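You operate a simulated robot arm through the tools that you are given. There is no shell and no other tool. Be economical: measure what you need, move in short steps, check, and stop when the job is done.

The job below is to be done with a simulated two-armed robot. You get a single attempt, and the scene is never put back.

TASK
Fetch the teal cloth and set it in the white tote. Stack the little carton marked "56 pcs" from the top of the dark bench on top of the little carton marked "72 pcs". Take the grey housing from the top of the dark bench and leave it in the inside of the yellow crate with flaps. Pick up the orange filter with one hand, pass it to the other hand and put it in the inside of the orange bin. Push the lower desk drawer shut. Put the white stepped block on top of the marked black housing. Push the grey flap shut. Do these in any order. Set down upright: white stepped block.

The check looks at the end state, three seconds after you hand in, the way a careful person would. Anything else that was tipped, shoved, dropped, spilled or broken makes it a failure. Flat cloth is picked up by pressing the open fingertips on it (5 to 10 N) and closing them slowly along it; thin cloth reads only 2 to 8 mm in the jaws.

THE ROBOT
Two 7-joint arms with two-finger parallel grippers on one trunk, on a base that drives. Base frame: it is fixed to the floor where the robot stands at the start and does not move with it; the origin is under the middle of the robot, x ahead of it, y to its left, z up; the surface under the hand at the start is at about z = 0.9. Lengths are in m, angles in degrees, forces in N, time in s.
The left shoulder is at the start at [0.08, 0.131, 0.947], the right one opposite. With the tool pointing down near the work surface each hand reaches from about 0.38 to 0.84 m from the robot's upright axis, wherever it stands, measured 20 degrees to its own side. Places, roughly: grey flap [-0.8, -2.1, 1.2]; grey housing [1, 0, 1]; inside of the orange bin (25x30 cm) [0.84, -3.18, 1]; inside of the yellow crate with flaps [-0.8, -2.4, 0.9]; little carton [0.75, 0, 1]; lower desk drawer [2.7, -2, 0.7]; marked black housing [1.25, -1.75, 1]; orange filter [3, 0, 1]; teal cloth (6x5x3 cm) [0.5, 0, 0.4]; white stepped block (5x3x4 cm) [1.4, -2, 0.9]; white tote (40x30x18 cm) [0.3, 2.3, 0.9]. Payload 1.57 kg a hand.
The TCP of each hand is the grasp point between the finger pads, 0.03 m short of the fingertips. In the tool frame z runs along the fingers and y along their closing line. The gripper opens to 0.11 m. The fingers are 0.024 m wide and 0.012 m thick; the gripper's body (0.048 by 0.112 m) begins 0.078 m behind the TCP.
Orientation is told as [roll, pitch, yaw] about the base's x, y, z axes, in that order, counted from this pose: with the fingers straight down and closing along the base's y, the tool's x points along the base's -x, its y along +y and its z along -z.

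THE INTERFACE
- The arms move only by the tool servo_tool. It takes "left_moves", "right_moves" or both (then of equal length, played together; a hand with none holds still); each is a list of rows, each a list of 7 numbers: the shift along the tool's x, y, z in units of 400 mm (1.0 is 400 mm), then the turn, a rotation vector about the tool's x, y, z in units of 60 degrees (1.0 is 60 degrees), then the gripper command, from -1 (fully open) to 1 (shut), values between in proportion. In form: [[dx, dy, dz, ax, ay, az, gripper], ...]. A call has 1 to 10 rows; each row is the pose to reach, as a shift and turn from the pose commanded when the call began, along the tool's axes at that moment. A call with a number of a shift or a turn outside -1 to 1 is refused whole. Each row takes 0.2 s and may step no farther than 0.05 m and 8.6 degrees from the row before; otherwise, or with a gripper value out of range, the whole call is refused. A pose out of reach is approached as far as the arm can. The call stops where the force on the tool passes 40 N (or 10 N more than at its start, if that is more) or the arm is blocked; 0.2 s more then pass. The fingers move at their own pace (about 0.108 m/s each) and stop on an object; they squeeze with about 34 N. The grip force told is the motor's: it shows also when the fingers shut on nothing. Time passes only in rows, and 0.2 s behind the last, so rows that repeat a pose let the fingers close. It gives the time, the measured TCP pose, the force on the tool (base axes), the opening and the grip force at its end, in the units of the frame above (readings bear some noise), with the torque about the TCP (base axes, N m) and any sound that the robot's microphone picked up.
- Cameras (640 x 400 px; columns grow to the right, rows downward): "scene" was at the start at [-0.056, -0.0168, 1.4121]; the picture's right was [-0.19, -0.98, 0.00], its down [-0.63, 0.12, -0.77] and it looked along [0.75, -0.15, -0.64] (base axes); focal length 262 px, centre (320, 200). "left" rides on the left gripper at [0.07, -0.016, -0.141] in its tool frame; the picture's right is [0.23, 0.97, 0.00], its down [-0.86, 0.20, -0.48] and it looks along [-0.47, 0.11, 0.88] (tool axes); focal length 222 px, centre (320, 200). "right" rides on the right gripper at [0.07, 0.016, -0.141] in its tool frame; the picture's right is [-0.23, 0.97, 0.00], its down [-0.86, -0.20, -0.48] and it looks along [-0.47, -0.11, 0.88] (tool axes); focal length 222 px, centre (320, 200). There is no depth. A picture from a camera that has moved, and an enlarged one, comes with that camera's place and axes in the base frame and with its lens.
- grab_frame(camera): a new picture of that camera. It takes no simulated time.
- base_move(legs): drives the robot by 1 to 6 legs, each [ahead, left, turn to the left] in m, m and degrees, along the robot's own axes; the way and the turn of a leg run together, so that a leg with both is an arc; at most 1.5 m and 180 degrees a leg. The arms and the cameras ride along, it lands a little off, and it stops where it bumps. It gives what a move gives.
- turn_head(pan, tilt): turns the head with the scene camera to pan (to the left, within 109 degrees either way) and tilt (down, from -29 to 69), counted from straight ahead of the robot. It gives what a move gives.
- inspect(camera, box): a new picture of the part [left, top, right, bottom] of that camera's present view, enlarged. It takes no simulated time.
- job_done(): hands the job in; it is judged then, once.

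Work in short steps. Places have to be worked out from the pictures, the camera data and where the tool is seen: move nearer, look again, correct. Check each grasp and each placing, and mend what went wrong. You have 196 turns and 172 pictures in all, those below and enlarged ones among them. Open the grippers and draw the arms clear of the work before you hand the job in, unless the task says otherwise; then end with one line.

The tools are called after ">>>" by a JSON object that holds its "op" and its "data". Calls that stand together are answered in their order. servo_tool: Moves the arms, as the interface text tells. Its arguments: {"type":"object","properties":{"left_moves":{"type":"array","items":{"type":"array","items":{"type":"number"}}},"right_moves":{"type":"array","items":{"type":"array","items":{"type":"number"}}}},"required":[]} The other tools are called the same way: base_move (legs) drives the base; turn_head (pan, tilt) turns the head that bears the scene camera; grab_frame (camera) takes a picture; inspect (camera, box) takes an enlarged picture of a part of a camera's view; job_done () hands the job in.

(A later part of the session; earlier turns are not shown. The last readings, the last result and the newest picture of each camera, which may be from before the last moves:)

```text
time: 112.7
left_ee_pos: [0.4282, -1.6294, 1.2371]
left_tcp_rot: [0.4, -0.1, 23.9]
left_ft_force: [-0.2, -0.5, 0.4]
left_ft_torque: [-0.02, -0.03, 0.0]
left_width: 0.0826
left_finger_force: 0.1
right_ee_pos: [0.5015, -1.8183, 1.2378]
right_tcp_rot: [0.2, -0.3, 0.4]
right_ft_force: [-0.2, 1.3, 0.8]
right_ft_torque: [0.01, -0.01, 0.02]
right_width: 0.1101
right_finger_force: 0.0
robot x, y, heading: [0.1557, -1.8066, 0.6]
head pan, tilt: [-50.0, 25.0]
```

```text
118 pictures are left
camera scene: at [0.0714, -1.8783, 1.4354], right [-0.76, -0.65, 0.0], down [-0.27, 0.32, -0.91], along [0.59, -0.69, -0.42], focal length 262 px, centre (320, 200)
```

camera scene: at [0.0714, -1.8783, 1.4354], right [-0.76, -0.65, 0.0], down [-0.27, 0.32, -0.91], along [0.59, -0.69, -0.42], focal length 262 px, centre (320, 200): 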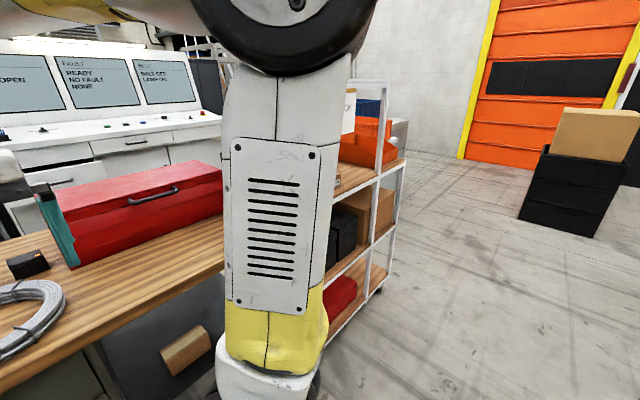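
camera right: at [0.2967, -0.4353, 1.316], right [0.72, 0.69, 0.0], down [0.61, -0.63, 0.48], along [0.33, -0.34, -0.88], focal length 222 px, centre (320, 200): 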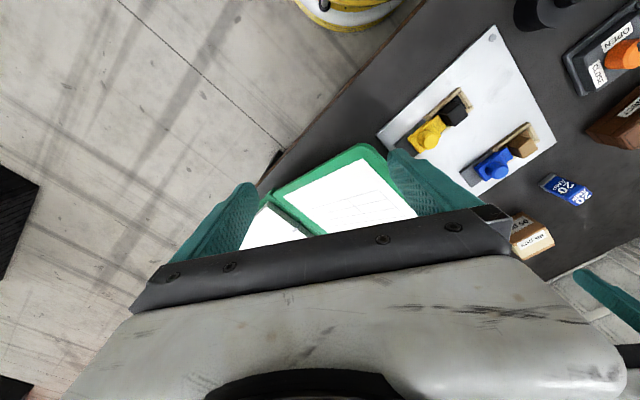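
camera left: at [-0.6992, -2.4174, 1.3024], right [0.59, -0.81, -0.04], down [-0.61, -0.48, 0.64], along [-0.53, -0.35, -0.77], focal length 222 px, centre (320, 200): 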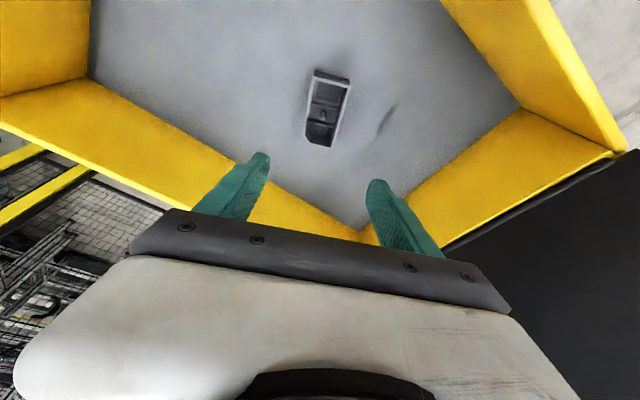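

The desk's east side is not reachable through the narrow gaps here. The cloth comes next: I drive back in front of the bench, standing off, to see its lower shelf.

>>> {"op": "base_move", "data": {"legs": [[-0.7, 0, 0], [0, 1.5, 0], [0, 0.3, 0]]}}

>>> {"op": "turn_head", "data": {"pan": 0, "tilt": 40}}

>>> {"op": "grab_frame", "data": {"camera": "scene"}}

```text
time: 125.2
left_ee_pos: [-0.3155, 0.1782, 1.2384]
left_tcp_rot: [0.4, 0.0, 25.3]
left_ft_force: [-1.0, -0.8, 0.2]
left_ft_torque: [-0.01, 0.0, 0.03]
left_width: 0.0825
left_finger_force: 0.0
right_ee_pos: [-0.2367, -0.0083, 1.2383]
right_tcp_rot: [0.2, -0.4, 1.9]
right_ft_force: [-0.1, -0.2, 0.1]
right_ft_torque: [0.0, -0.04, -0.03]
right_width: 0.1099
right_finger_force: 0.0
robot x, y, heading: [-0.5913, -0.0067, 1.7]
head pan, tilt: [-50.0, 25.0]
```

```text
time: 126.4
left_ee_pos: [-0.3154, 0.1782, 1.2386]
left_tcp_rot: [0.4, 0.0, 25.3]
left_ft_force: [-0.3, 0.3, -0.7]
left_ft_torque: [-0.03, -0.01, 0.04]
left_width: 0.0826
left_finger_force: 0.1
right_ee_pos: [-0.2371, -0.0084, 1.2389]
right_tcp_rot: [0.2, -0.2, 1.6]
right_ft_force: [0.4, 0.0, 0.0]
right_ft_torque: [-0.02, -0.01, 0.0]
right_width: 0.1099
right_finger_force: 0.0
robot x, y, heading: [-0.5846, -0.0064, 1.5]
head pan, tilt: [0.0, 40.0]
```

```text
117 pictures are left
camera scene: at [-0.6424, -0.0074, 1.4121], right [0.03, -1.0, 0.0], down [-0.64, -0.02, -0.77], along [0.77, 0.02, -0.64], focal length 262 px, centre (320, 200)
```

scene: 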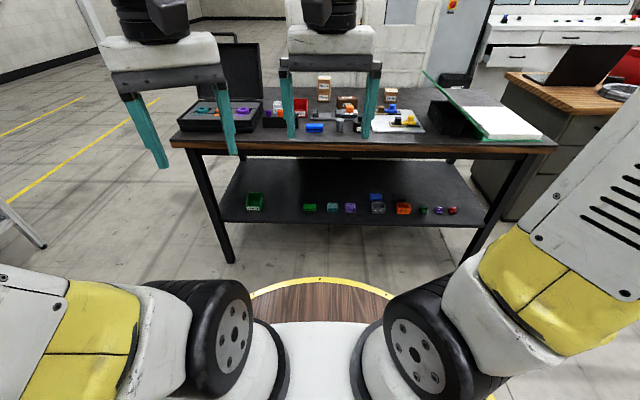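

Good; the shelf shows several small objects. Enlarge them.

>>> {"op": "inspect", "data": {"camera": "scene", "box": [230, 180, 470, 225]}}

>>> {"op": "inspect", "data": {"camera": "scene", "box": [290, 185, 400, 225]}}

```text
2.67 times, centred on (350, 202) of scene
camera zoom: at [-0.6424, -0.0074, 1.4121], right [0.03, -1.0, 0.0], down [-0.64, -0.02, -0.77], along [0.77, 0.02, -0.64], focal length 700 px, centre (240, 193)
```

zoom: 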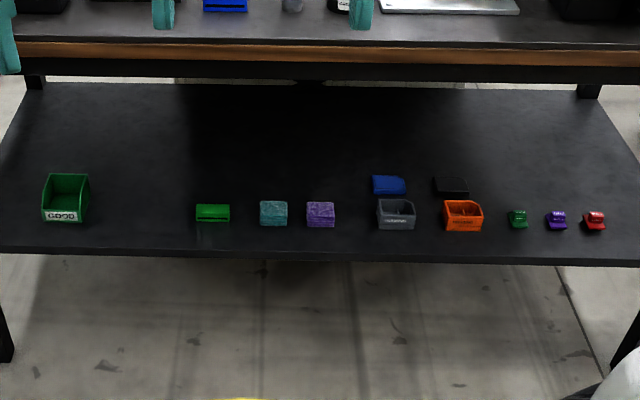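

```text
5.82 times, centred on (345, 205) of scene
camera zoom: at [-0.6424, -0.0074, 1.4121], right [0.03, -1.0, 0.0], down [-0.64, -0.02, -0.77], along [0.77, 0.02, -0.64], focal length 1526 px, centre (174, 171)
```

zoom: 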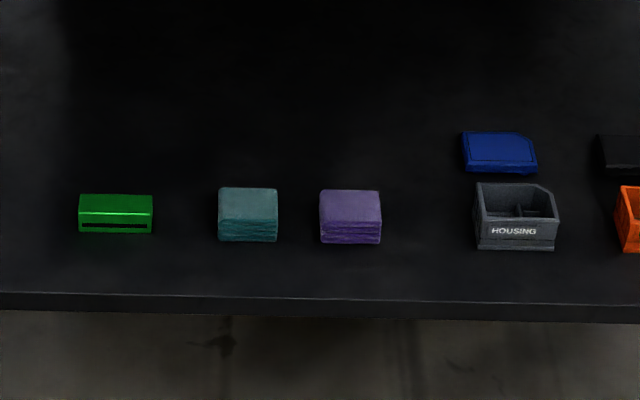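

The teal folded cloth (60×50×30 mm) sits at ≈(0.50, −0.05, 0.40) between a green block and a purple cloth. I drive a bit closer, then tilt the right hand 50° forward to reach under the bench top.

>>> {"op": "base_move", "data": {"legs": [[0.25, 0.06, -1.7]]}}

>>> {"op": "servo_tool", "data": {"right_moves": [[-0.04, 0, 0.06, 0, -0.14, 0, -0.545], [-0.08, 0, 0.12, 0, -0.28, 0, -0.545], [-0.12, 0, 0.18, 0, -0.42, 0, -0.545], [-0.16, 0, 0.24, 0, -0.56, 0, -0.545], [-0.2, 0, 0.3, 0, -0.7, 0, -0.545], [-0.24, 0, 0.36, 0, -0.833, 0, -0.545], [-0.24, 0, 0.46, 0, -0.833, 0, -0.545], [-0.24, 0, 0.56, 0, -0.833, 0, -0.545]]}}

>>> {"op": "grab_frame", "data": {"camera": "scene"}}

```text
time: 128.2
left_ee_pos: [-0.0638, 0.2339, 1.2393]
left_tcp_rot: [0.4, 0.0, 23.5]
left_ft_force: [0.0, -0.5, 0.6]
left_ft_torque: [-0.01, 0.04, -0.02]
left_width: 0.0826
left_finger_force: 0.2
right_ee_pos: [0.0072, 0.0435, 1.2385]
right_tcp_rot: [0.2, -0.3, 0.1]
right_ft_force: [0.2, -0.3, 0.2]
right_ft_torque: [0.01, -0.02, 0.02]
right_width: 0.11
right_finger_force: 0.1
robot x, y, heading: [-0.3438, 0.0519, -0.0]
head pan, tilt: [0.0, 40.0]
```

```text
time: 130.1
left_ee_pos: [-0.065, 0.2313, 1.2385]
left_tcp_rot: [0.3, 0.1, 23.4]
left_ft_force: [-0.5, -0.1, 0.2]
left_ft_torque: [0.02, -0.03, 0.0]
left_width: 0.0826
left_finger_force: 0.0
right_ee_pos: [0.1405, 0.0719, 1.0287]
right_tcp_rot: [0.5, -50.3, -0.4]
right_ft_force: [-0.6, 0.0, 0.2]
right_ft_torque: [-0.01, 0.0, 0.0]
right_width: 0.085
right_finger_force: 0.0
right hand out of reach, approached as far as the arm can: row 6, 7, 8
robot x, y, heading: [-0.3427, 0.0615, -0.2]
head pan, tilt: [0.0, 40.0]
```

```text
114 pictures are left
camera scene: at [-0.3977, 0.0569, 1.412], right [0.0, -1.0, 0.0], down [-0.64, 0.0, -0.77], along [0.77, 0.0, -0.64], focal length 262 px, centre (320, 200)
```

scene: 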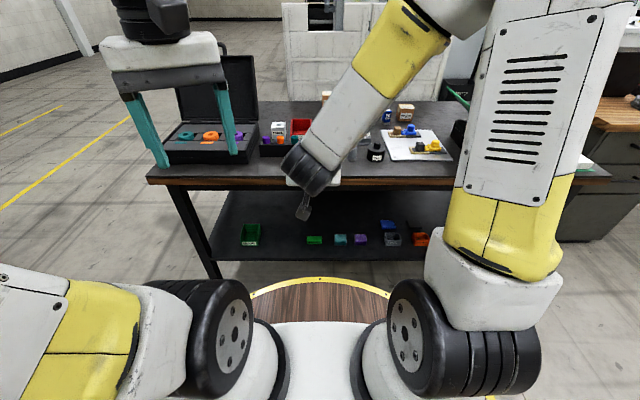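

The near pose was cramped. Move forward and down in front of the bench edge toward (0.25, −0.05, 0.78).

>>> {"op": "servo_tool", "data": {"right_moves": [[0.044, -0.043, 0.087, 0, 0, 0, -0.545], [0.087, -0.086, 0.174, 0, 0, 0, -0.545], [0.13, -0.129, 0.26, 0, 0, 0, -0.545], [0.174, -0.171, 0.35, 0, 0, 0, -0.545], [0.218, -0.214, 0.436, 0, 0, 0, -0.545], [0.26, -0.257, 0.523, 0, 0, 0, -0.545], [0.305, -0.3, 0.61, 0, 0, 0, -0.545]]}}

>>> {"op": "grab_frame", "data": {"camera": "right"}}

>>> {"op": "grab_frame", "data": {"camera": "scene"}}

```text
time: 131.7
left_ee_pos: [-0.0645, 0.2306, 1.2386]
left_tcp_rot: [0.5, 0.1, 23.6]
left_ft_force: [-0.3, 0.9, -0.6]
left_ft_torque: [-0.02, 0.0, 0.01]
left_width: 0.0824
left_finger_force: 0.1
right_ee_pos: [0.2517, -0.0455, 0.7814]
right_tcp_rot: [0.4, -50.3, -0.3]
right_ft_force: [-0.1, -0.1, 0.1]
right_ft_torque: [0.01, 0.01, -0.01]
right_width: 0.085
right_finger_force: 0.0
right hand out of reach, approached as far as the arm can: row 1, 2
robot x, y, heading: [-0.3472, 0.0601, -0.0]
head pan, tilt: [0.0, 40.0]
```

```text
113 pictures are left
camera right: at [0.0978, -0.0319, 0.8182], right [0.14, 0.97, 0.18], down [0.18, -0.2, 0.96], along [0.97, -0.11, -0.2], focal length 222 px, centre (320, 200)
```

right: 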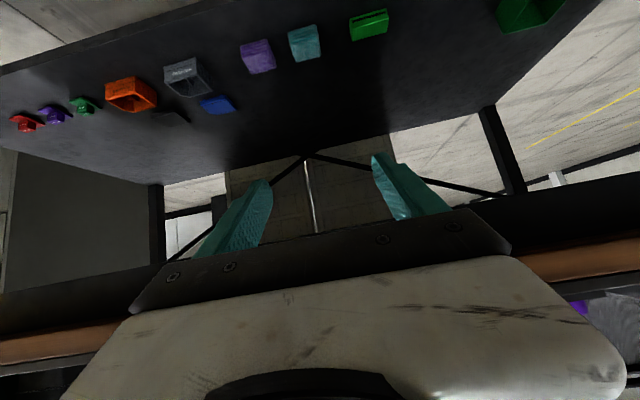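

```text
112 pictures are left
camera scene: at [-0.3972, 0.0573, 1.412], right [0.0, -1.0, 0.0], down [-0.64, 0.0, -0.77], along [0.77, 0.0, -0.64], focal length 262 px, centre (320, 200)
```

scene: 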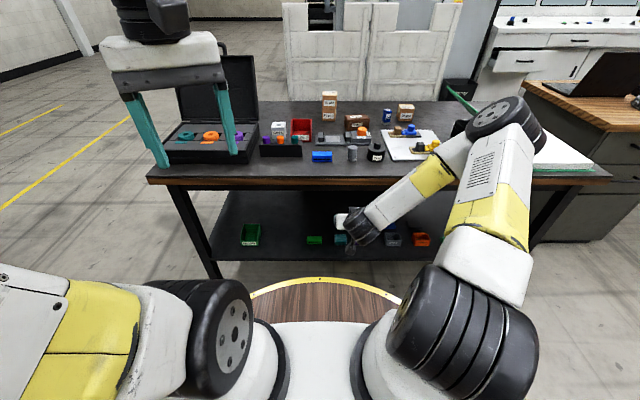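

Works well. Lower further in front of the shelf and look again.

>>> {"op": "servo_tool", "data": {"right_moves": [[0.0665, 0, 0.096, 0, 0, 0, -0.545], [0.133, 0, 0.192, 0, 0, 0, -0.545], [0.2, 0, 0.288, 0, 0, 0, -0.545], [0.266, 0, 0.384, 0, 0, 0, -0.545], [0.266, 0, 0.384, 0, 0, 0, -0.545]]}}

>>> {"op": "grab_frame", "data": {"camera": "right"}}

```text
time: 132.8
left_ee_pos: [-0.0641, 0.2312, 1.2384]
left_tcp_rot: [0.4, 0.0, 23.3]
left_ft_force: [-0.4, 0.0, 0.9]
left_ft_torque: [0.09, 0.03, 0.01]
left_width: 0.0823
left_finger_force: 0.0
right_ee_pos: [0.2989, -0.0121, 0.602]
right_tcp_rot: [-2.5, -49.9, -0.4]
right_ft_force: [0.3, -0.3, -0.5]
right_ft_torque: [0.07, -0.02, 0.08]
right_width: 0.0851
right_finger_force: 0.1
right hand out of reach, approached as far as the arm can: row 1, 2, 3, 4, 5
robot x, y, heading: [-0.3411, 0.0579, -0.0]
head pan, tilt: [0.0, 40.0]
```

```text
111 pictures are left
camera right: at [0.1457, 0.0114, 0.6391], right [0.18, 0.97, 0.15], down [0.18, -0.18, 0.97], along [0.97, -0.15, -0.21], focal length 222 px, centre (320, 200)
```

right: 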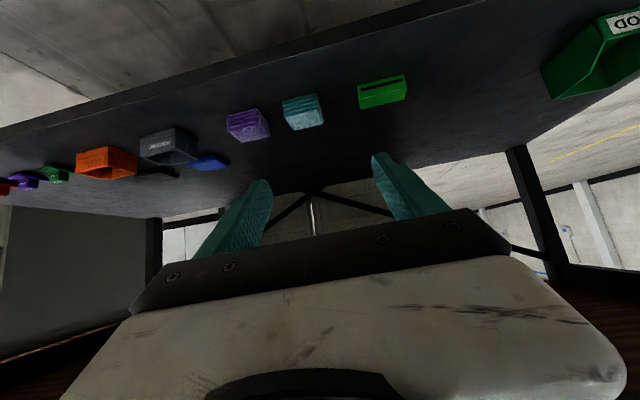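

The arm hits a joint limit close to the centreline; I shift the base left 0.22 m so the cloth lies more to the right arm's side.

>>> {"op": "base_move", "data": {"legs": [[0, 0.22, 0]]}}

>>> {"op": "servo_tool", "data": {"right_moves": [[0, -0.1, 0, 0, 0, 0, -0.545], [0, -0.2, 0, 0.02, 0, 0, -0.545], [0, -0.3, 0, 0.04, 0, 0, -0.545], [0, -0.4, 0, 0.04, 0, 0, -0.545], [0, -0.5, 0, 0.04, 0, 0, -0.545], [0, -0.6, 0, 0.04, 0, 0, -0.545]]}}

>>> {"op": "grab_frame", "data": {"camera": "right"}}

```text
time: 134.5
left_ee_pos: [-0.0648, 0.4504, 1.2391]
left_tcp_rot: [0.4, 0.0, 23.4]
left_ft_force: [0.6, 1.0, -0.3]
left_ft_torque: [-0.01, 0.0, 0.0]
left_width: 0.0827
left_finger_force: 0.0
right_ee_pos: [0.2978, 0.2111, 0.6009]
right_tcp_rot: [-2.3, -49.9, -0.1]
right_ft_force: [-0.3, 0.2, -0.7]
right_ft_torque: [0.02, -0.04, -0.03]
right_width: 0.0847
right_finger_force: 0.0
robot x, y, heading: [-0.3439, 0.2745, 0.1]
head pan, tilt: [0.0, 40.0]
```

```text
time: 135.9
left_ee_pos: [-0.0661, 0.4509, 1.2383]
left_tcp_rot: [0.5, 0.0, 23.6]
left_ft_force: [0.1, -0.1, 0.3]
left_ft_torque: [-0.06, -0.01, 0.0]
left_width: 0.0826
left_finger_force: 0.1
right_ee_pos: [0.3153, 0.0765, 0.6095]
right_tcp_rot: [-12.1, -48.9, -0.2]
right_ft_force: [0.5, -0.5, -0.1]
right_ft_torque: [-0.01, 0.01, -0.03]
right_width: 0.0849
right_finger_force: 0.0
right hand out of reach, approached as far as the arm can: row 1, 2, 3, 4, 5, 6
robot x, y, heading: [-0.3433, 0.2787, 0.0]
head pan, tilt: [0.0, 40.0]
```

```text
110 pictures are left
camera right: at [0.1664, 0.1232, 0.6455], right [0.31, 0.95, 0.04], down [0.18, -0.1, 0.98], along [0.93, -0.29, -0.2], focal length 222 px, centre (320, 200)
```

right: 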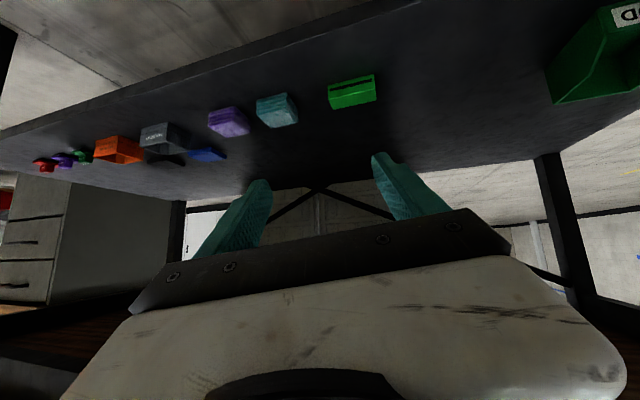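

The tool orientation, not distance, is limiting: the wrist wants to point inward. I turn the base −25° so that a straight-ahead tool is natural for the right arm.

>>> {"op": "base_move", "data": {"legs": [[0, 0, -25], [0.05, 0.03, 0]]}}

```text
time: 138.2
left_ee_pos: [0.0423, 0.3229, 1.2378]
left_tcp_rot: [0.4, 0.0, -1.4]
left_ft_force: [-0.7, -1.1, -0.6]
left_ft_torque: [-0.01, -0.03, -0.02]
left_width: 0.0826
left_finger_force: 0.1
right_ee_pos: [0.2289, -0.1738, 0.6085]
right_tcp_rot: [-12.1, -48.8, -25.2]
right_ft_force: [0.1, -0.5, 0.8]
right_ft_torque: [-0.02, 0.01, 0.03]
right_width: 0.0852
right_finger_force: 0.0
robot x, y, heading: [-0.2853, 0.2824, -25.0]
head pan, tilt: [0.0, 40.0]
```

Now re-orient the right tool to roll 0, pitch −50, yaw 0 while moving in front of the cloth.

>>> {"op": "servo_tool", "data": {"right_moves": [[0, 0.048, -0.017, -0.087, -0.008, -0.045, -0.545], [0, 0.095, -0.035, -0.173, -0.016, -0.09, -0.545], [0, 0.143, -0.052, -0.26, -0.024, -0.136, -0.545], [0, 0.19, -0.07, -0.346, -0.033, -0.181, -0.545], [0, 0.238, -0.087, -0.433, -0.041, -0.227, -0.545], [0, 0.286, -0.104, -0.519, -0.049, -0.272, -0.545], [0, 0.286, -0.104, -0.519, -0.049, -0.272, -0.545]]}}

>>> {"op": "grab_frame", "data": {"camera": "right"}}

```text
time: 139.8
left_ee_pos: [0.0411, 0.3238, 1.2378]
left_tcp_rot: [0.4, 0.1, -1.4]
left_ft_force: [-0.6, 0.5, 0.8]
left_ft_torque: [-0.02, 0.0, 0.0]
left_width: 0.0826
left_finger_force: 0.0
right_ee_pos: [0.277, -0.0676, 0.6138]
right_tcp_rot: [-11.2, -48.4, -14.6]
right_ft_force: [-1.3, -0.1, 0.2]
right_ft_torque: [0.02, -0.01, 0.02]
right_width: 0.0846
right_finger_force: 0.1
right hand out of reach, approached as far as the arm can: row 1, 2, 3, 4, 5, 6, 7
robot x, y, heading: [-0.2873, 0.2829, -24.8]
head pan, tilt: [0.0, 40.0]
```

```text
109 pictures are left
camera right: at [0.1444, 0.0108, 0.6516], right [0.52, 0.85, 0.04], down [0.16, -0.15, 0.98], along [0.84, -0.5, -0.21], focal length 222 px, centre (320, 200)
```

right: 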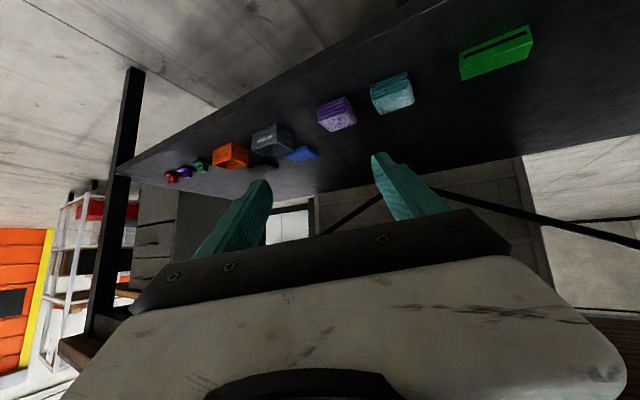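

Opposite effect: the wrist prefers pointing outward. I reposition to the other side with heading +20°, so a base-straight tool points outward in the robot frame.

>>> {"op": "base_move", "data": {"legs": [[0.16, -0.5, 0], [0, 0, 45]]}}

```text
time: 144.9
left_ee_pos: [-0.147, 0.0185, 1.2383]
left_tcp_rot: [0.3, 0.0, 43.6]
left_ft_force: [-0.4, -0.3, -0.7]
left_ft_torque: [0.01, 0.01, 0.01]
left_width: 0.0824
left_finger_force: 0.0
right_ee_pos: [0.296, -0.0927, 0.6133]
right_tcp_rot: [-11.2, -48.3, 30.4]
right_ft_force: [0.1, -0.2, 0.4]
right_ft_torque: [0.01, -0.02, 0.02]
right_width: 0.0848
right_finger_force: 0.1
robot x, y, heading: [-0.3471, -0.2413, 20.1]
head pan, tilt: [0.0, 40.0]
```

>>> {"op": "servo_tool", "data": {"right_moves": [[0, 0, 0, 0.05, 0, 0.083, -0.545], [0, 0, 0, 0.1, 0, 0.166, -0.545], [0, 0, 0, 0.15, 0.003, 0.25, -0.545], [0, 0, 0, 0.198, 0.005, 0.331, -0.545], [0, 0, 0, 0.198, 0.005, 0.331, -0.545]]}}

>>> {"op": "grab_frame", "data": {"camera": "right"}}

```text
time: 146.1
left_ee_pos: [-0.1472, 0.0181, 1.2393]
left_tcp_rot: [0.4, 0.1, 43.7]
left_ft_force: [-0.8, 1.2, -0.1]
left_ft_torque: [0.03, -0.01, 0.0]
left_width: 0.0826
left_finger_force: 0.0
right_ee_pos: [0.2958, -0.0935, 0.614]
right_tcp_rot: [0.0, -50.0, -0.1]
right_ft_force: [0.6, 0.5, -0.2]
right_ft_torque: [0.01, 0.02, -0.01]
right_width: 0.0847
right_finger_force: 0.0
robot x, y, heading: [-0.3457, -0.2421, 19.9]
head pan, tilt: [0.0, 40.0]
```

```text
108 pictures are left
camera right: at [0.1419, -0.0768, 0.6509], right [0.15, 0.97, 0.17], down [0.18, -0.2, 0.96], along [0.97, -0.11, -0.21], focal length 222 px, centre (320, 200)
```

right: 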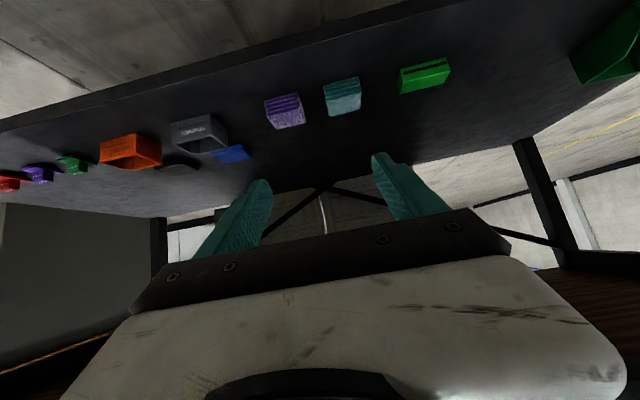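

Orientation is now right. Cloth ≈(0.497, −0.046), top ≈0.415. Move to a pre-grasp point along the tool axis.

>>> {"op": "servo_tool", "data": {"right_moves": [[0.015, 0.03, 0.1, 0, 0, 0, -0.545], [0.03, 0.06, 0.2, 0, 0, 0, -0.545], [0.045, 0.09, 0.3, 0, 0, 0, -0.545], [0.062, 0.121, 0.424, 0, 0, 0, -0.545], [0.062, 0.121, 0.424, 0, 0, 0, -0.545]]}}

>>> {"op": "grab_frame", "data": {"camera": "right"}}

```text
refused: row 4 steps farther than a row can; nothing moved
```

```text
107 pictures are left
camera right: at [0.1419, -0.0768, 0.6509], right [0.15, 0.97, 0.17], down [0.18, -0.2, 0.96], along [0.97, -0.11, -0.21], focal length 222 px, centre (320, 200)
```

right: 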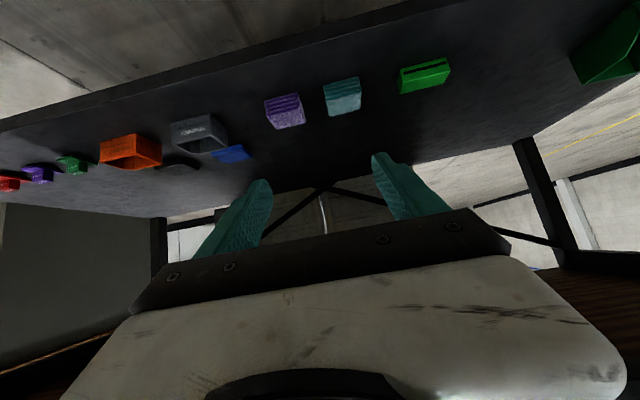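

One row was slightly too long; same move with smaller steps.

>>> {"op": "servo_tool", "data": {"right_moves": [[0.012, 0.025, 0.085, 0, 0, 0, -0.545], [0.025, 0.05, 0.17, 0, 0, 0, -0.545], [0.037, 0.075, 0.255, 0, 0, 0, -0.545], [0.05, 0.1, 0.34, 0, 0, 0, -0.545], [0.062, 0.121, 0.424, 0, 0, 0, -0.545], [0.062, 0.121, 0.424, 0, 0, 0, -0.545]]}}

>>> {"op": "grab_frame", "data": {"camera": "right"}}

```text
time: 147.5
left_ee_pos: [-0.1479, 0.0184, 1.2375]
left_tcp_rot: [0.5, 0.0, 43.5]
left_ft_force: [0.0, -0.5, -0.7]
left_ft_torque: [0.01, 0.03, -0.01]
left_width: 0.0827
left_finger_force: 0.0
right_ee_pos: [0.4128, -0.0419, 0.487]
right_tcp_rot: [0.0, -50.0, 0.0]
right_ft_force: [0.5, 0.2, 0.3]
right_ft_torque: [0.02, -0.04, -0.02]
right_width: 0.0847
right_finger_force: 0.1
robot x, y, heading: [-0.3465, -0.2433, 20.2]
head pan, tilt: [0.0, 40.0]
```

```text
106 pictures are left
camera right: at [0.257, -0.0261, 0.5245], right [0.15, 0.97, 0.17], down [0.18, -0.2, 0.96], along [0.97, -0.11, -0.21], focal length 222 px, centre (320, 200)
```

right: 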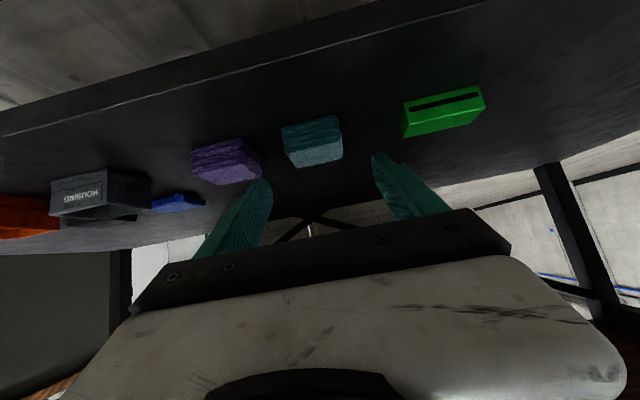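

Refined cloth position ≈(0.50, −0.050). Advance along the tool axis to straddle it (opening 78 mm).

>>> {"op": "servo_tool", "data": {"right_moves": [[0, -0.02, 0.0, 0, 0, 0, -0.42], [0, -0.02, 0.08, 0, 0, 0, -0.42], [0, -0.02, 0.16, 0, 0, 0, -0.42], [0, -0.02, 0.23, 0, 0, 0, -0.42], [-0.001, -0.02, 0.275, 0, 0, 0, -0.42], [-0.001, -0.02, 0.275, 0, 0, 0, -0.42]]}}

>>> {"op": "grab_frame", "data": {"camera": "right"}}

```text
time: 148.9
left_ee_pos: [-0.1467, 0.0172, 1.2382]
left_tcp_rot: [0.4, 0.0, 43.6]
left_ft_force: [0.0, 0.2, 0.3]
left_ft_torque: [0.0, 0.03, -0.01]
left_width: 0.0826
left_finger_force: 0.1
right_ee_pos: [0.4399, -0.0624, 0.4597]
right_tcp_rot: [0.1, -50.0, 0.0]
right_ft_force: [-0.1, 0.5, -0.6]
right_ft_torque: [0.05, -0.01, -0.02]
right_width: 0.078
right_finger_force: 0.0
right hand out of reach, approached as far as the arm can: row 3, 4, 5, 6
robot x, y, heading: [-0.3471, -0.2394, 20.0]
head pan, tilt: [0.0, 40.0]
```

```text
105 pictures are left
camera right: at [0.2858, -0.0475, 0.4974], right [0.15, 0.97, 0.17], down [0.18, -0.2, 0.96], along [0.97, -0.11, -0.21], focal length 222 px, centre (320, 200)
```

right: 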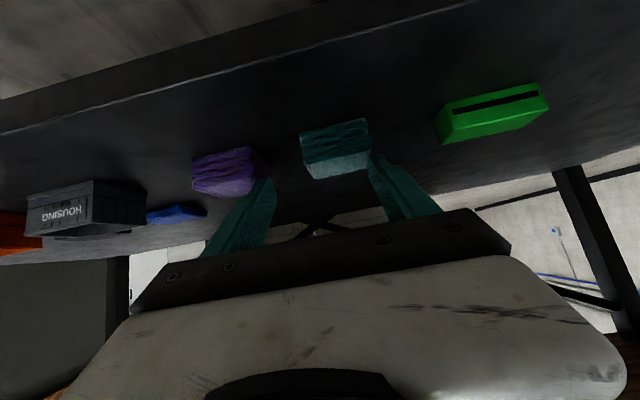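

Reach runs out there. Retract a little, drive the base 8 cm closer, and try again.

>>> {"op": "servo_tool", "data": {"right_moves": [[0, 0, -0.1, 0, 0, 0, -0.42], [0, 0, -0.2, 0, 0, 0, -0.42], [0, 0, -0.3, 0, 0, 0, -0.42], [0, 0, -0.3, 0, 0, 0, -0.42]]}}

>>> {"op": "base_move", "data": {"legs": [[0.1, -0.02, 0]]}}

>>> {"op": "grab_frame", "data": {"camera": "right"}}

```text
time: 149.9
left_ee_pos: [-0.147, 0.0185, 1.2384]
left_tcp_rot: [0.4, 0.1, 43.6]
left_ft_force: [1.4, 0.0, -0.6]
left_ft_torque: [-0.05, -0.01, 0.02]
left_width: 0.0826
left_finger_force: 0.1
right_ee_pos: [0.348, -0.0635, 0.54]
right_tcp_rot: [0.1, -50.1, 0.0]
right_ft_force: [0.0, -0.1, 0.0]
right_ft_torque: [-0.02, -0.04, -0.07]
right_width: 0.0782
right_finger_force: 0.0
robot x, y, heading: [-0.3485, -0.2392, 19.8]
head pan, tilt: [0.0, 40.0]
```

```text
time: 151.1
left_ee_pos: [-0.0442, 0.0347, 1.2378]
left_tcp_rot: [0.5, 0.0, 43.6]
left_ft_force: [0.4, -0.6, 0.1]
left_ft_torque: [-0.01, 0.0, 0.02]
left_width: 0.0824
left_finger_force: 0.1
right_ee_pos: [0.45, -0.0489, 0.5385]
right_tcp_rot: [0.0, -50.0, -0.2]
right_ft_force: [0.7, 0.0, -0.5]
right_ft_torque: [-0.02, 0.0, -0.02]
right_width: 0.0779
right_finger_force: 0.0
robot x, y, heading: [-0.2482, -0.2276, 20.3]
head pan, tilt: [0.0, 40.0]
```

```text
104 pictures are left
camera right: at [0.2962, -0.0329, 0.5766], right [0.15, 0.97, 0.17], down [0.18, -0.2, 0.96], along [0.97, -0.11, -0.21], focal length 222 px, centre (320, 200)
```

right: 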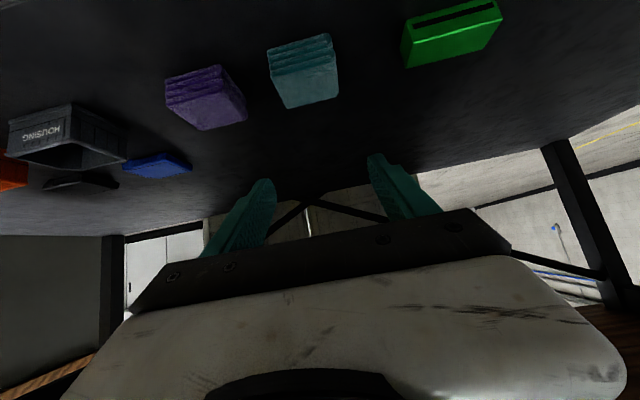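

Now straight down onto the cloth, straddling it.

>>> {"op": "servo_tool", "data": {"right_moves": [[0.042, 0, 0.072, 0, 0, 0, -0.42], [0.084, 0, 0.144, 0, 0, 0, -0.42], [0.126, 0, 0.216, 0, 0, 0, -0.42], [0.168, 0, 0.288, 0, 0, 0, -0.42], [0.168, 0, 0.288, 0, 0, 0, -0.42]]}}

>>> {"op": "grab_frame", "data": {"camera": "right"}}

```text
time: 152.2
left_ee_pos: [-0.0446, 0.0342, 1.238]
left_tcp_rot: [0.4, -0.1, 43.4]
left_ft_force: [0.2, -0.2, 0.2]
left_ft_torque: [0.0, 0.03, -0.03]
left_width: 0.0824
left_finger_force: 0.1
right_ee_pos: [0.4869, -0.0509, 0.4344]
right_tcp_rot: [-0.1, -49.9, 0.0]
right_ft_force: [-0.3, -1.1, -0.1]
right_ft_torque: [0.04, -0.02, -0.01]
right_width: 0.078
right_finger_force: 0.0
right hand out of reach, approached as far as the arm can: row 4, 5
robot x, y, heading: [-0.245, -0.2248, 20.0]
head pan, tilt: [0.0, 40.0]
```

```text
103 pictures are left
camera right: at [0.3329, -0.0336, 0.4718], right [0.15, 0.97, 0.17], down [0.18, -0.2, 0.96], along [0.97, -0.11, -0.21], focal length 222 px, centre (320, 200)
```

right: 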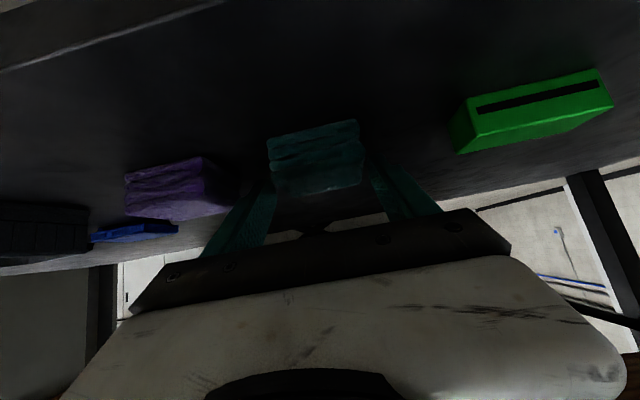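

Two centimetres short; a less tilted tool should ease the wrist. Rise a little, reduce tilt to 35°, and descend again.

>>> {"op": "servo_tool", "data": {"right_moves": [[-0.0575, 0, -0.048, 0, 0, 0, -0.42], [-0.0575, 0, -0.048, 0, 0.125, 0, -0.42], [-0.0575, 0, -0.048, 0, 0.25, 0, -0.42], [-0.0575, 0, -0.048, 0, 0.25, 0, -0.42], [-0.02, 0, -0.02, 0, 0.25, 0, -0.42], [0, 0, 0, 0, 0.25, 0, -0.42], [0, 0, 0, 0, 0.25, 0, -0.42]]}}

>>> {"op": "grab_frame", "data": {"camera": "right"}}

```text
time: 153.8
left_ee_pos: [-0.0453, 0.0339, 1.2391]
left_tcp_rot: [0.4, 0.1, 43.5]
left_ft_force: [1.0, 0.2, 0.1]
left_ft_torque: [0.02, 0.0, 0.0]
left_width: 0.0827
left_finger_force: 0.0
right_ee_pos: [0.4891, -0.0488, 0.4333]
right_tcp_rot: [0.0, -35.0, -0.2]
right_ft_force: [0.0, -0.5, -0.4]
right_ft_torque: [0.0, -0.02, 0.02]
right_width: 0.0781
right_finger_force: 0.0
robot x, y, heading: [-0.2418, -0.2234, 19.9]
head pan, tilt: [0.0, 40.0]
```

```text
102 pictures are left
camera right: at [0.3495, -0.0333, 0.5098], right [0.19, 0.97, 0.13], down [0.43, -0.2, 0.88], along [0.89, -0.11, -0.45], focal length 222 px, centre (320, 200)
```

right: 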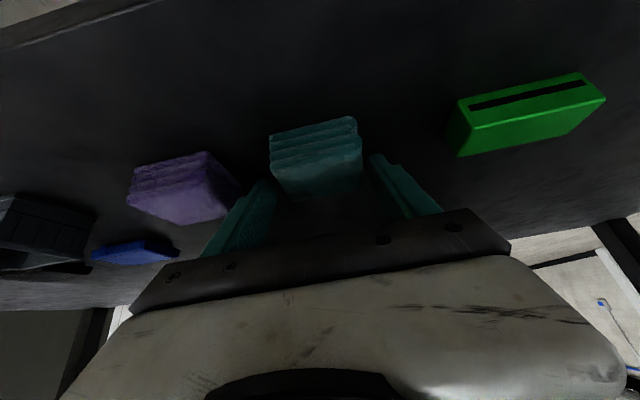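

Now reachable without limit; descend 2 cm more, then close.

>>> {"op": "servo_tool", "data": {"right_moves": [[0.009, 0, 0.025, 0, 0, 0, -0.42], [0.018, 0, 0.05, 0, 0, 0, -0.42], [0.018, 0, 0.05, 0, 0, 0, -0.42], [0.018, 0, 0.05, 0, 0, 0, 0.2], [0.018, 0, 0.05, 0, 0, 0, 0.5], [0.018, 0, 0.05, 0, 0, 0, 1], [0.018, 0, 0.05, 0, 0, 0, 1], [0.018, 0, 0.05, 0, 0, 0, 1]]}}

>>> {"op": "grab_frame", "data": {"camera": "right"}}

```text
time: 154.2
left_ee_pos: [-0.047, 0.0342, 1.2384]
left_tcp_rot: [0.4, 0.1, 43.4]
left_ft_force: [0.2, 0.0, 0.0]
left_ft_torque: [0.01, -0.05, 0.0]
left_width: 0.0821
left_finger_force: 0.0
right_ee_pos: [0.4896, -0.0483, 0.431]
right_tcp_rot: [-0.1, -35.1, -0.2]
right_ft_force: [-14.9, -2.2, 18.8]
right_ft_torque: [-0.09, 0.31, -0.18]
right_width: 0.0756
right_finger_force: 0.0
robot x, y, heading: [-0.2473, -0.2248, 20.0]
head pan, tilt: [0.0, 40.0]
stopped in row 1 (right hand): the force on the tool passed its limit at 70 N (the readings are from after the stop); the commanded pose is now the measured one
```

```text
101 pictures are left
camera right: at [0.3503, -0.0321, 0.5072], right [0.19, 0.97, 0.13], down [0.42, -0.2, 0.88], along [0.89, -0.11, -0.45], focal length 222 px, centre (320, 200)
```

right: 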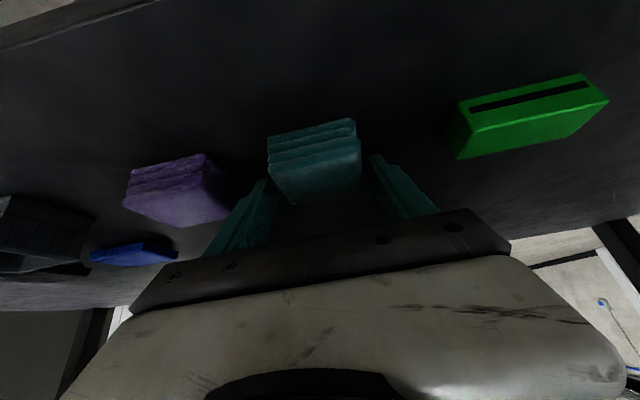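

The fingertips touched the shelf (so shelf z≈0.40, cloth centre nearer x≈0.478). Ease off, shift back 1.5 cm and close.

>>> {"op": "servo_tool", "data": {"right_moves": [[0.0, 0, -0.012, 0, 0, 0, -0.42], [0.0285, 0, -0.029, 0, 0, 0, -0.42], [0.0285, 0, -0.027, 0, 0, 0, -0.2], [0.0285, 0, -0.027, 0, 0, 0, 0.2], [0.0285, 0, -0.027, 0, 0, 0, 0.6], [0.0285, 0, -0.027, 0, 0, 0, 1], [0.0285, 0, -0.027, 0, 0, 0, 1], [0.0285, 0, -0.027, 0, 0, 0, 1]]}}

>>> {"op": "grab_frame", "data": {"camera": "right"}}

```text
time: 156.0
left_ee_pos: [-0.0455, 0.0344, 1.2375]
left_tcp_rot: [0.4, 0.1, 43.5]
left_ft_force: [0.2, 0.2, -0.2]
left_ft_torque: [-0.01, -0.01, -0.04]
left_width: 0.0825
left_finger_force: 0.0
right_ee_pos: [0.4757, -0.0479, 0.4337]
right_tcp_rot: [-0.1, -35.1, -0.1]
right_ft_force: [0.9, -0.3, 2.8]
right_ft_torque: [0.09, -0.06, -0.01]
right_width: 0.0573
right_finger_force: 34.2
robot x, y, heading: [-0.2437, -0.2282, 20.0]
head pan, tilt: [0.0, 40.0]
```

```text
100 pictures are left
camera right: at [0.336, -0.0318, 0.5081], right [0.19, 0.97, 0.13], down [0.42, -0.2, 0.88], along [0.89, -0.11, -0.45], focal length 222 px, centre (320, 200)
```

right: 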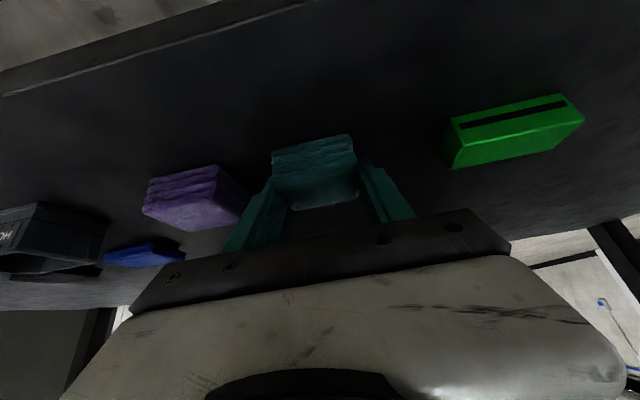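

Gripped at 57 mm. Lift slowly a few centimetres.

>>> {"op": "servo_tool", "data": {"right_moves": [[-0.007, 0, -0.01, 0, 0, 0, 1], [-0.014, 0, -0.02, 0, 0, 0, 1], [-0.028, 0, -0.04, 0, 0, 0, 1], [-0.043, 0, -0.061, 0, 0, 0, 1], [-0.06, 0, -0.085, 0, 0, 0, 1], [-0.08, 0, -0.115, 0, 0, 0, 1]]}}

>>> {"op": "grab_frame", "data": {"camera": "right"}}

```text
time: 157.4
left_ee_pos: [-0.0442, 0.0341, 1.2381]
left_tcp_rot: [0.4, 0.2, 43.5]
left_ft_force: [0.5, 0.7, -0.1]
left_ft_torque: [-0.01, -0.02, -0.04]
left_width: 0.0826
left_finger_force: 0.1
right_ee_pos: [0.473, -0.0502, 0.4895]
right_tcp_rot: [0.0, -35.1, -0.2]
right_ft_force: [0.1, -0.3, -0.7]
right_ft_torque: [0.0, 0.0, 0.0]
right_width: 0.0569
right_finger_force: 33.9
robot x, y, heading: [-0.2431, -0.2236, 20.0]
head pan, tilt: [0.0, 40.0]
```

```text
99 pictures are left
camera right: at [0.3348, -0.0345, 0.5656], right [0.19, 0.97, 0.13], down [0.42, -0.2, 0.88], along [0.89, -0.11, -0.45], focal length 222 px, centre (320, 200)
```

right: 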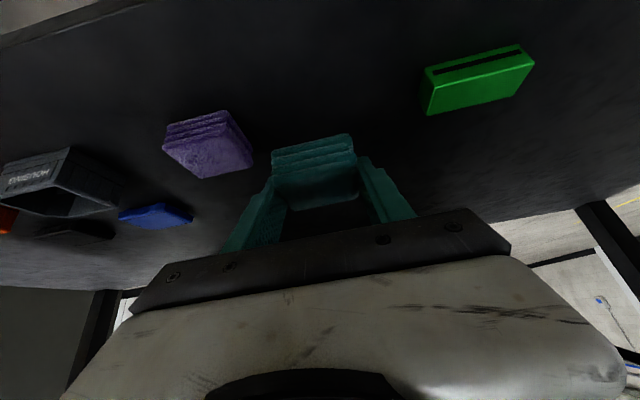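

Held. Back the base straight out from under the bench.

>>> {"op": "base_move", "data": {"legs": [[-0.45, 0.1, 0]]}}

>>> {"op": "servo_tool", "data": {"right_moves": [[-0.05, 0, -0.08, 0, 0, 0, 1], [-0.1, 0, -0.16, 0, 0.05, 0, 1], [-0.15, 0, -0.24, 0, 0.1, 0, 1], [-0.2, 0, -0.32, 0, 0.15, 0, 1], [-0.25, 0, -0.4, 0, 0.2, 0, 1], [-0.3, 0, -0.48, 0, 0.25, 0, 1], [-0.35, 0, -0.56, 0, 0.3, 0, 1], [-0.4, 0, -0.64, 0, 0.35, 0, 1], [-0.45, 0, -0.72, 0, 0.4, 0, 1], [-0.5, 0, -0.8, 0, 0.45, 0, 1]]}}

```text
time: 160.1
left_ee_pos: [-0.5002, -0.0244, 1.2392]
left_tcp_rot: [0.5, 0.1, 43.8]
left_ft_force: [0.7, -0.3, 0.3]
left_ft_torque: [0.02, 0.03, 0.0]
left_width: 0.0824
left_finger_force: 0.0
right_ee_pos: [0.0184, -0.1071, 0.4895]
right_tcp_rot: [0.0, -35.1, 0.1]
right_ft_force: [-0.5, 1.1, -0.2]
right_ft_torque: [-0.02, -0.04, 0.03]
right_width: 0.0574
right_finger_force: 33.9
robot x, y, heading: [-0.6999, -0.2848, 20.4]
head pan, tilt: [0.0, 40.0]
```

```text
time: 162.3
left_ee_pos: [-0.5005, -0.0244, 1.2378]
left_tcp_rot: [0.3, 0.0, 43.8]
left_ft_force: [-0.3, 1.0, -0.6]
left_ft_torque: [-0.02, 0.03, -0.01]
left_width: 0.0827
left_finger_force: 0.1
right_ee_pos: [-0.0009, -0.1047, 0.8672]
right_tcp_rot: [-0.1, -8.0, 0.2]
right_ft_force: [0.4, -0.8, -0.7]
right_ft_torque: [-0.02, 0.01, 0.0]
right_width: 0.0571
right_finger_force: 33.6
robot x, y, heading: [-0.7003, -0.287, 20.5]
head pan, tilt: [0.0, 40.0]
```

Still held. Raise to about 1.25.

>>> {"op": "servo_tool", "data": {"right_moves": [[-0.016, 0, -0.118, 0, 0, 0, 1], [-0.033, 0, -0.236, 0, 0.03, 0, 1], [-0.05, 0, -0.353, 0, 0.06, 0, 1], [-0.066, 0, -0.47, 0, 0.1, 0, 1], [-0.083, 0, -0.588, 0, 0.133, 0, 1], [-0.1, 0, -0.705, 0, 0.133, 0, 1], [-0.116, 0, -0.823, 0, 0.133, 0, 1], [-0.13, 0, -0.94, 0, 0.133, 0, 1]]}}

>>> {"op": "base_move", "data": {"legs": [[0, 0, 70], [1.2, 0, 0]]}}

>>> {"op": "turn_head", "data": {"pan": -20, "tilt": 25}}

>>> {"op": "grab_frame", "data": {"camera": "scene"}}

```text
time: 164.1
left_ee_pos: [-0.4999, -0.0244, 1.2386]
left_tcp_rot: [0.5, 0.1, 43.8]
left_ft_force: [0.3, -0.2, -0.7]
left_ft_torque: [0.0, 0.03, -0.02]
left_width: 0.0826
left_finger_force: 0.2
right_ee_pos: [-0.0063, -0.1077, 1.2316]
right_tcp_rot: [0.0, 0.0, 0.1]
right_ft_force: [0.1, -0.6, 0.5]
right_ft_torque: [-0.03, 0.02, 0.01]
right_width: 0.0569
right_finger_force: 33.6
right hand out of reach, approached as far as the arm can: row 8
robot x, y, heading: [-0.7001, -0.2862, 20.2]
head pan, tilt: [0.0, 40.0]
```

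```text
time: 171.2
left_ee_pos: [-0.9237, 0.7831, 1.1994]
left_tcp_rot: [2.2, 3.3, 120.4]
left_ft_force: [2.0, 0.6, 3.2]
left_ft_torque: [-0.05, 0.2, -0.03]
left_width: 0.0826
left_finger_force: 0.0
right_ee_pos: [-0.707, 1.1652, 1.1247]
right_tcp_rot: [-1.4, 4.2, 76.6]
right_ft_force: [2.1, 1.6, 4.4]
right_ft_torque: [-0.12, 0.18, -0.04]
right_width: 0.057
right_finger_force: 33.8
robot x, y, heading: [-0.7118, 0.4344, 96.6]
head pan, tilt: [0.0, 40.0]
stopped in leg 2: the robot was blocked; the commanded pose is now the measured one
```

```text
time: 172.0
left_ee_pos: [-0.9282, 0.766, 1.2063]
left_tcp_rot: [1.9, 2.9, 120.5]
left_ft_force: [-0.2, 0.3, -0.2]
left_ft_torque: [0.03, -0.02, -0.02]
left_width: 0.0824
left_finger_force: 0.1
right_ee_pos: [-0.7146, 1.1606, 1.144]
right_tcp_rot: [-1.2, 3.6, 77.0]
right_ft_force: [-0.2, 0.8, -0.8]
right_ft_torque: [0.0, -0.03, -0.02]
right_width: 0.0572
right_finger_force: 34.3
robot x, y, heading: [-0.714, 0.4379, 96.7]
head pan, tilt: [-20.0, 25.0]
```

```text
98 pictures are left
camera scene: at [-0.6686, 0.3485, 1.4366], right [0.97, -0.23, -0.01], down [-0.1, -0.39, -0.92], along [0.2, 0.89, -0.4], focal length 262 px, centre (320, 200)
```

scene: 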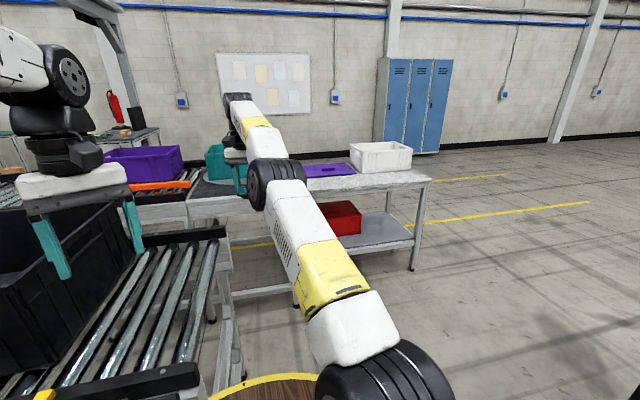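

I bumped the conveyor's edge and the base is slightly tilted. Back off immediately.

>>> {"op": "base_move", "data": {"legs": [[-0.2, 0, 0]]}}

>>> {"op": "grab_frame", "data": {"camera": "scene"}}

```text
time: 173.6
left_ee_pos: [-0.9033, 0.5914, 1.2018]
left_tcp_rot: [1.9, 3.4, 119.5]
left_ft_force: [0.0, -0.5, 0.4]
left_ft_torque: [0.01, -0.03, -0.05]
left_width: 0.0825
left_finger_force: 0.0
right_ee_pos: [-0.6846, 0.9969, 1.1438]
right_tcp_rot: [-1.7, 4.2, 75.7]
right_ft_force: [0.3, 0.6, -0.2]
right_ft_torque: [0.0, -0.01, -0.05]
right_width: 0.0571
right_finger_force: 34.2
robot x, y, heading: [-0.6885, 0.2499, 95.7]
head pan, tilt: [-20.0, 25.0]
```

```text
97 pictures are left
camera scene: at [-0.6543, 0.1993, 1.4354], right [0.97, -0.25, 0.0], down [-0.1, -0.41, -0.91], along [0.22, 0.88, -0.42], focal length 262 px, centre (320, 200)
```

scene: 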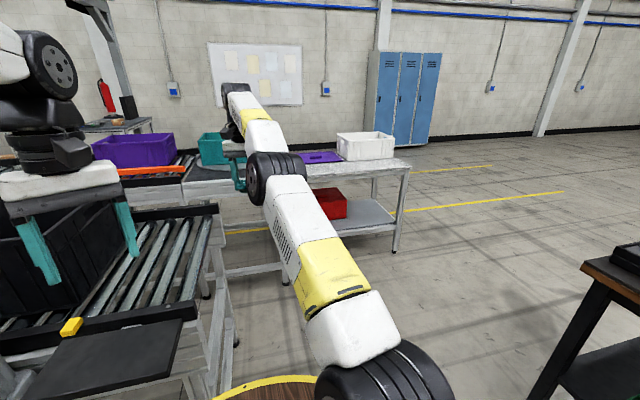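

The base is level again and nothing looks displaced. Now go diagonally to the free floor in front of the white table.

>>> {"op": "base_move", "data": {"legs": [[0.85, -0.72, -5]]}}

>>> {"op": "turn_head", "data": {"pan": -10, "tilt": 30}}

>>> {"op": "grab_frame", "data": {"camera": "scene"}}

>>> {"op": "grab_frame", "data": {"camera": "right"}}

```text
time: 179.3
left_ee_pos: [-0.2069, 1.4979, 1.203]
left_tcp_rot: [1.9, 3.4, 114.1]
left_ft_force: [0.4, 0.0, -0.2]
left_ft_torque: [0.0, -0.01, -0.02]
left_width: 0.0828
left_finger_force: 0.1
right_ee_pos: [0.0492, 1.8801, 1.1429]
right_tcp_rot: [-1.6, 4.1, 70.4]
right_ft_force: [-0.1, -0.8, -0.5]
right_ft_torque: [-0.03, -0.01, -0.03]
right_width: 0.0571
right_finger_force: 33.8
robot x, y, heading: [-0.0281, 1.1372, 90.4]
head pan, tilt: [-20.0, 25.0]
```

```text
time: 180.0
left_ee_pos: [-0.2065, 1.4978, 1.2013]
left_tcp_rot: [1.8, 3.4, 114.0]
left_ft_force: [0.0, 0.4, 1.1]
left_ft_torque: [0.0, 0.02, 0.0]
left_width: 0.0826
left_finger_force: 0.1
right_ee_pos: [0.0492, 1.8806, 1.1437]
right_tcp_rot: [-1.6, 4.3, 70.3]
right_ft_force: [0.6, 0.5, 0.3]
right_ft_torque: [0.0, -0.02, 0.01]
right_width: 0.0571
right_finger_force: 34.1
robot x, y, heading: [-0.027, 1.138, 90.5]
head pan, tilt: [-10.0, 30.0]
```

```text
96 pictures are left
camera scene: at [-0.0119, 1.0863, 1.4274], right [0.99, -0.17, 0.0], down [-0.08, -0.49, -0.87], along [0.14, 0.85, -0.5], focal length 262 px, centre (320, 200)
```

scene: 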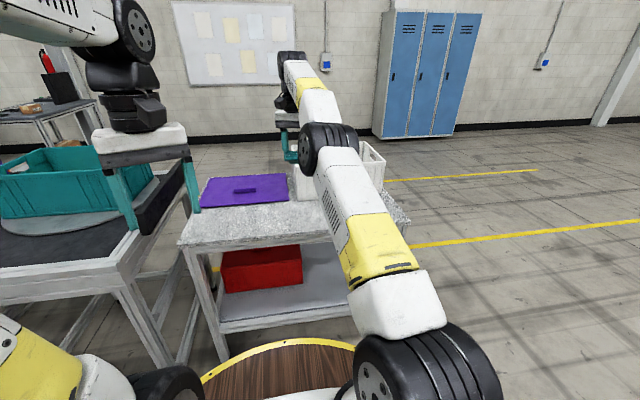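

```text
95 pictures are left
camera right: at [0.0088, 1.8309, 1.2887], right [-0.84, 0.54, -0.04], down [0.47, 0.77, 0.42], along [0.26, 0.33, -0.91], focal length 222 px, centre (320, 200)
```

right: 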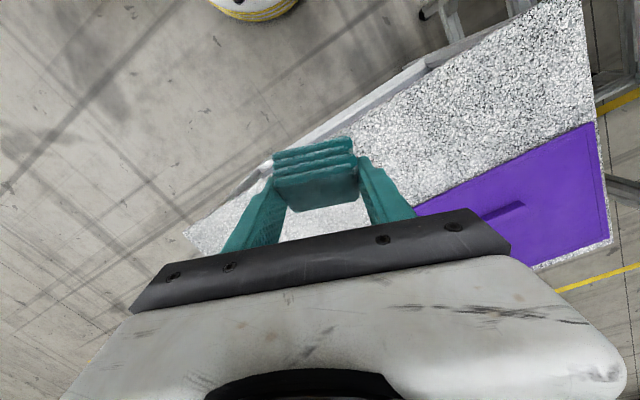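

The tote is at about (0.22, 2.17). Raise the right hand 8 cm, then move the base so the hand is above the tote.

>>> {"op": "servo_tool", "data": {"right_moves": [[0, 0, -0.1, 0, 0, 0, 1], [0, 0, -0.2, 0, 0, 0, 1]]}}

>>> {"op": "base_move", "data": {"legs": [[0.0, -0.15, 0], [0.24, 0, 0]]}}

>>> {"op": "grab_frame", "data": {"camera": "right"}}

>>> {"op": "grab_frame", "data": {"camera": "scene"}}

```text
time: 180.6
left_ee_pos: [-0.2063, 1.4969, 1.2023]
left_tcp_rot: [1.9, 3.4, 114.0]
left_ft_force: [-0.8, 0.4, 0.3]
left_ft_torque: [0.03, -0.01, -0.01]
left_width: 0.0825
left_finger_force: 0.0
right_ee_pos: [0.0514, 1.8734, 1.1586]
right_tcp_rot: [-1.6, 4.2, 70.4]
right_ft_force: [0.1, 0.0, -0.7]
right_ft_torque: [-0.01, 0.01, 0.03]
right_width: 0.0572
right_finger_force: 34.3
right hand out of reach, approached as far as the arm can: row 1, 2
robot x, y, heading: [-0.0274, 1.1394, 90.3]
head pan, tilt: [-10.0, 30.0]
```

```text
time: 183.3
left_ee_pos: [-0.0578, 1.7411, 1.2036]
left_tcp_rot: [1.8, 3.4, 113.9]
left_ft_force: [-0.3, -0.6, -0.8]
left_ft_torque: [-0.01, 0.01, -0.01]
left_width: 0.0828
left_finger_force: 0.1
right_ee_pos: [0.2011, 2.1164, 1.1592]
right_tcp_rot: [-1.6, 4.3, 70.2]
right_ft_force: [0.1, -1.0, 0.0]
right_ft_torque: [0.01, 0.02, -0.03]
right_width: 0.0572
right_finger_force: 34.1
robot x, y, heading: [0.1187, 1.3816, 90.4]
head pan, tilt: [-10.0, 30.0]
```

```text
94 pictures are left
camera right: at [0.1608, 2.0668, 1.3054], right [-0.84, 0.54, -0.04], down [0.48, 0.77, 0.42], along [0.26, 0.33, -0.91], focal length 222 px, centre (320, 200)
```

right: 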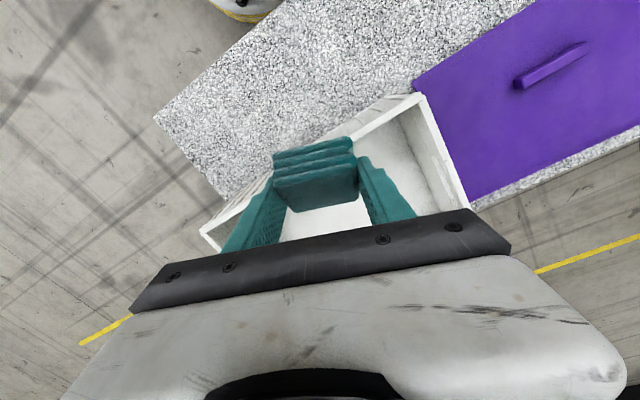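

```text
93 pictures are left
camera scene: at [0.1355, 1.3294, 1.4274], right [0.99, -0.17, 0.0], down [-0.08, -0.49, -0.87], along [0.15, 0.85, -0.5], focal length 262 px, centre (320, 200)
```

scene: 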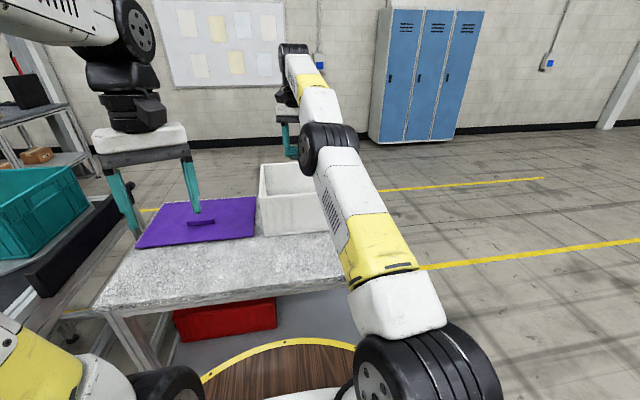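

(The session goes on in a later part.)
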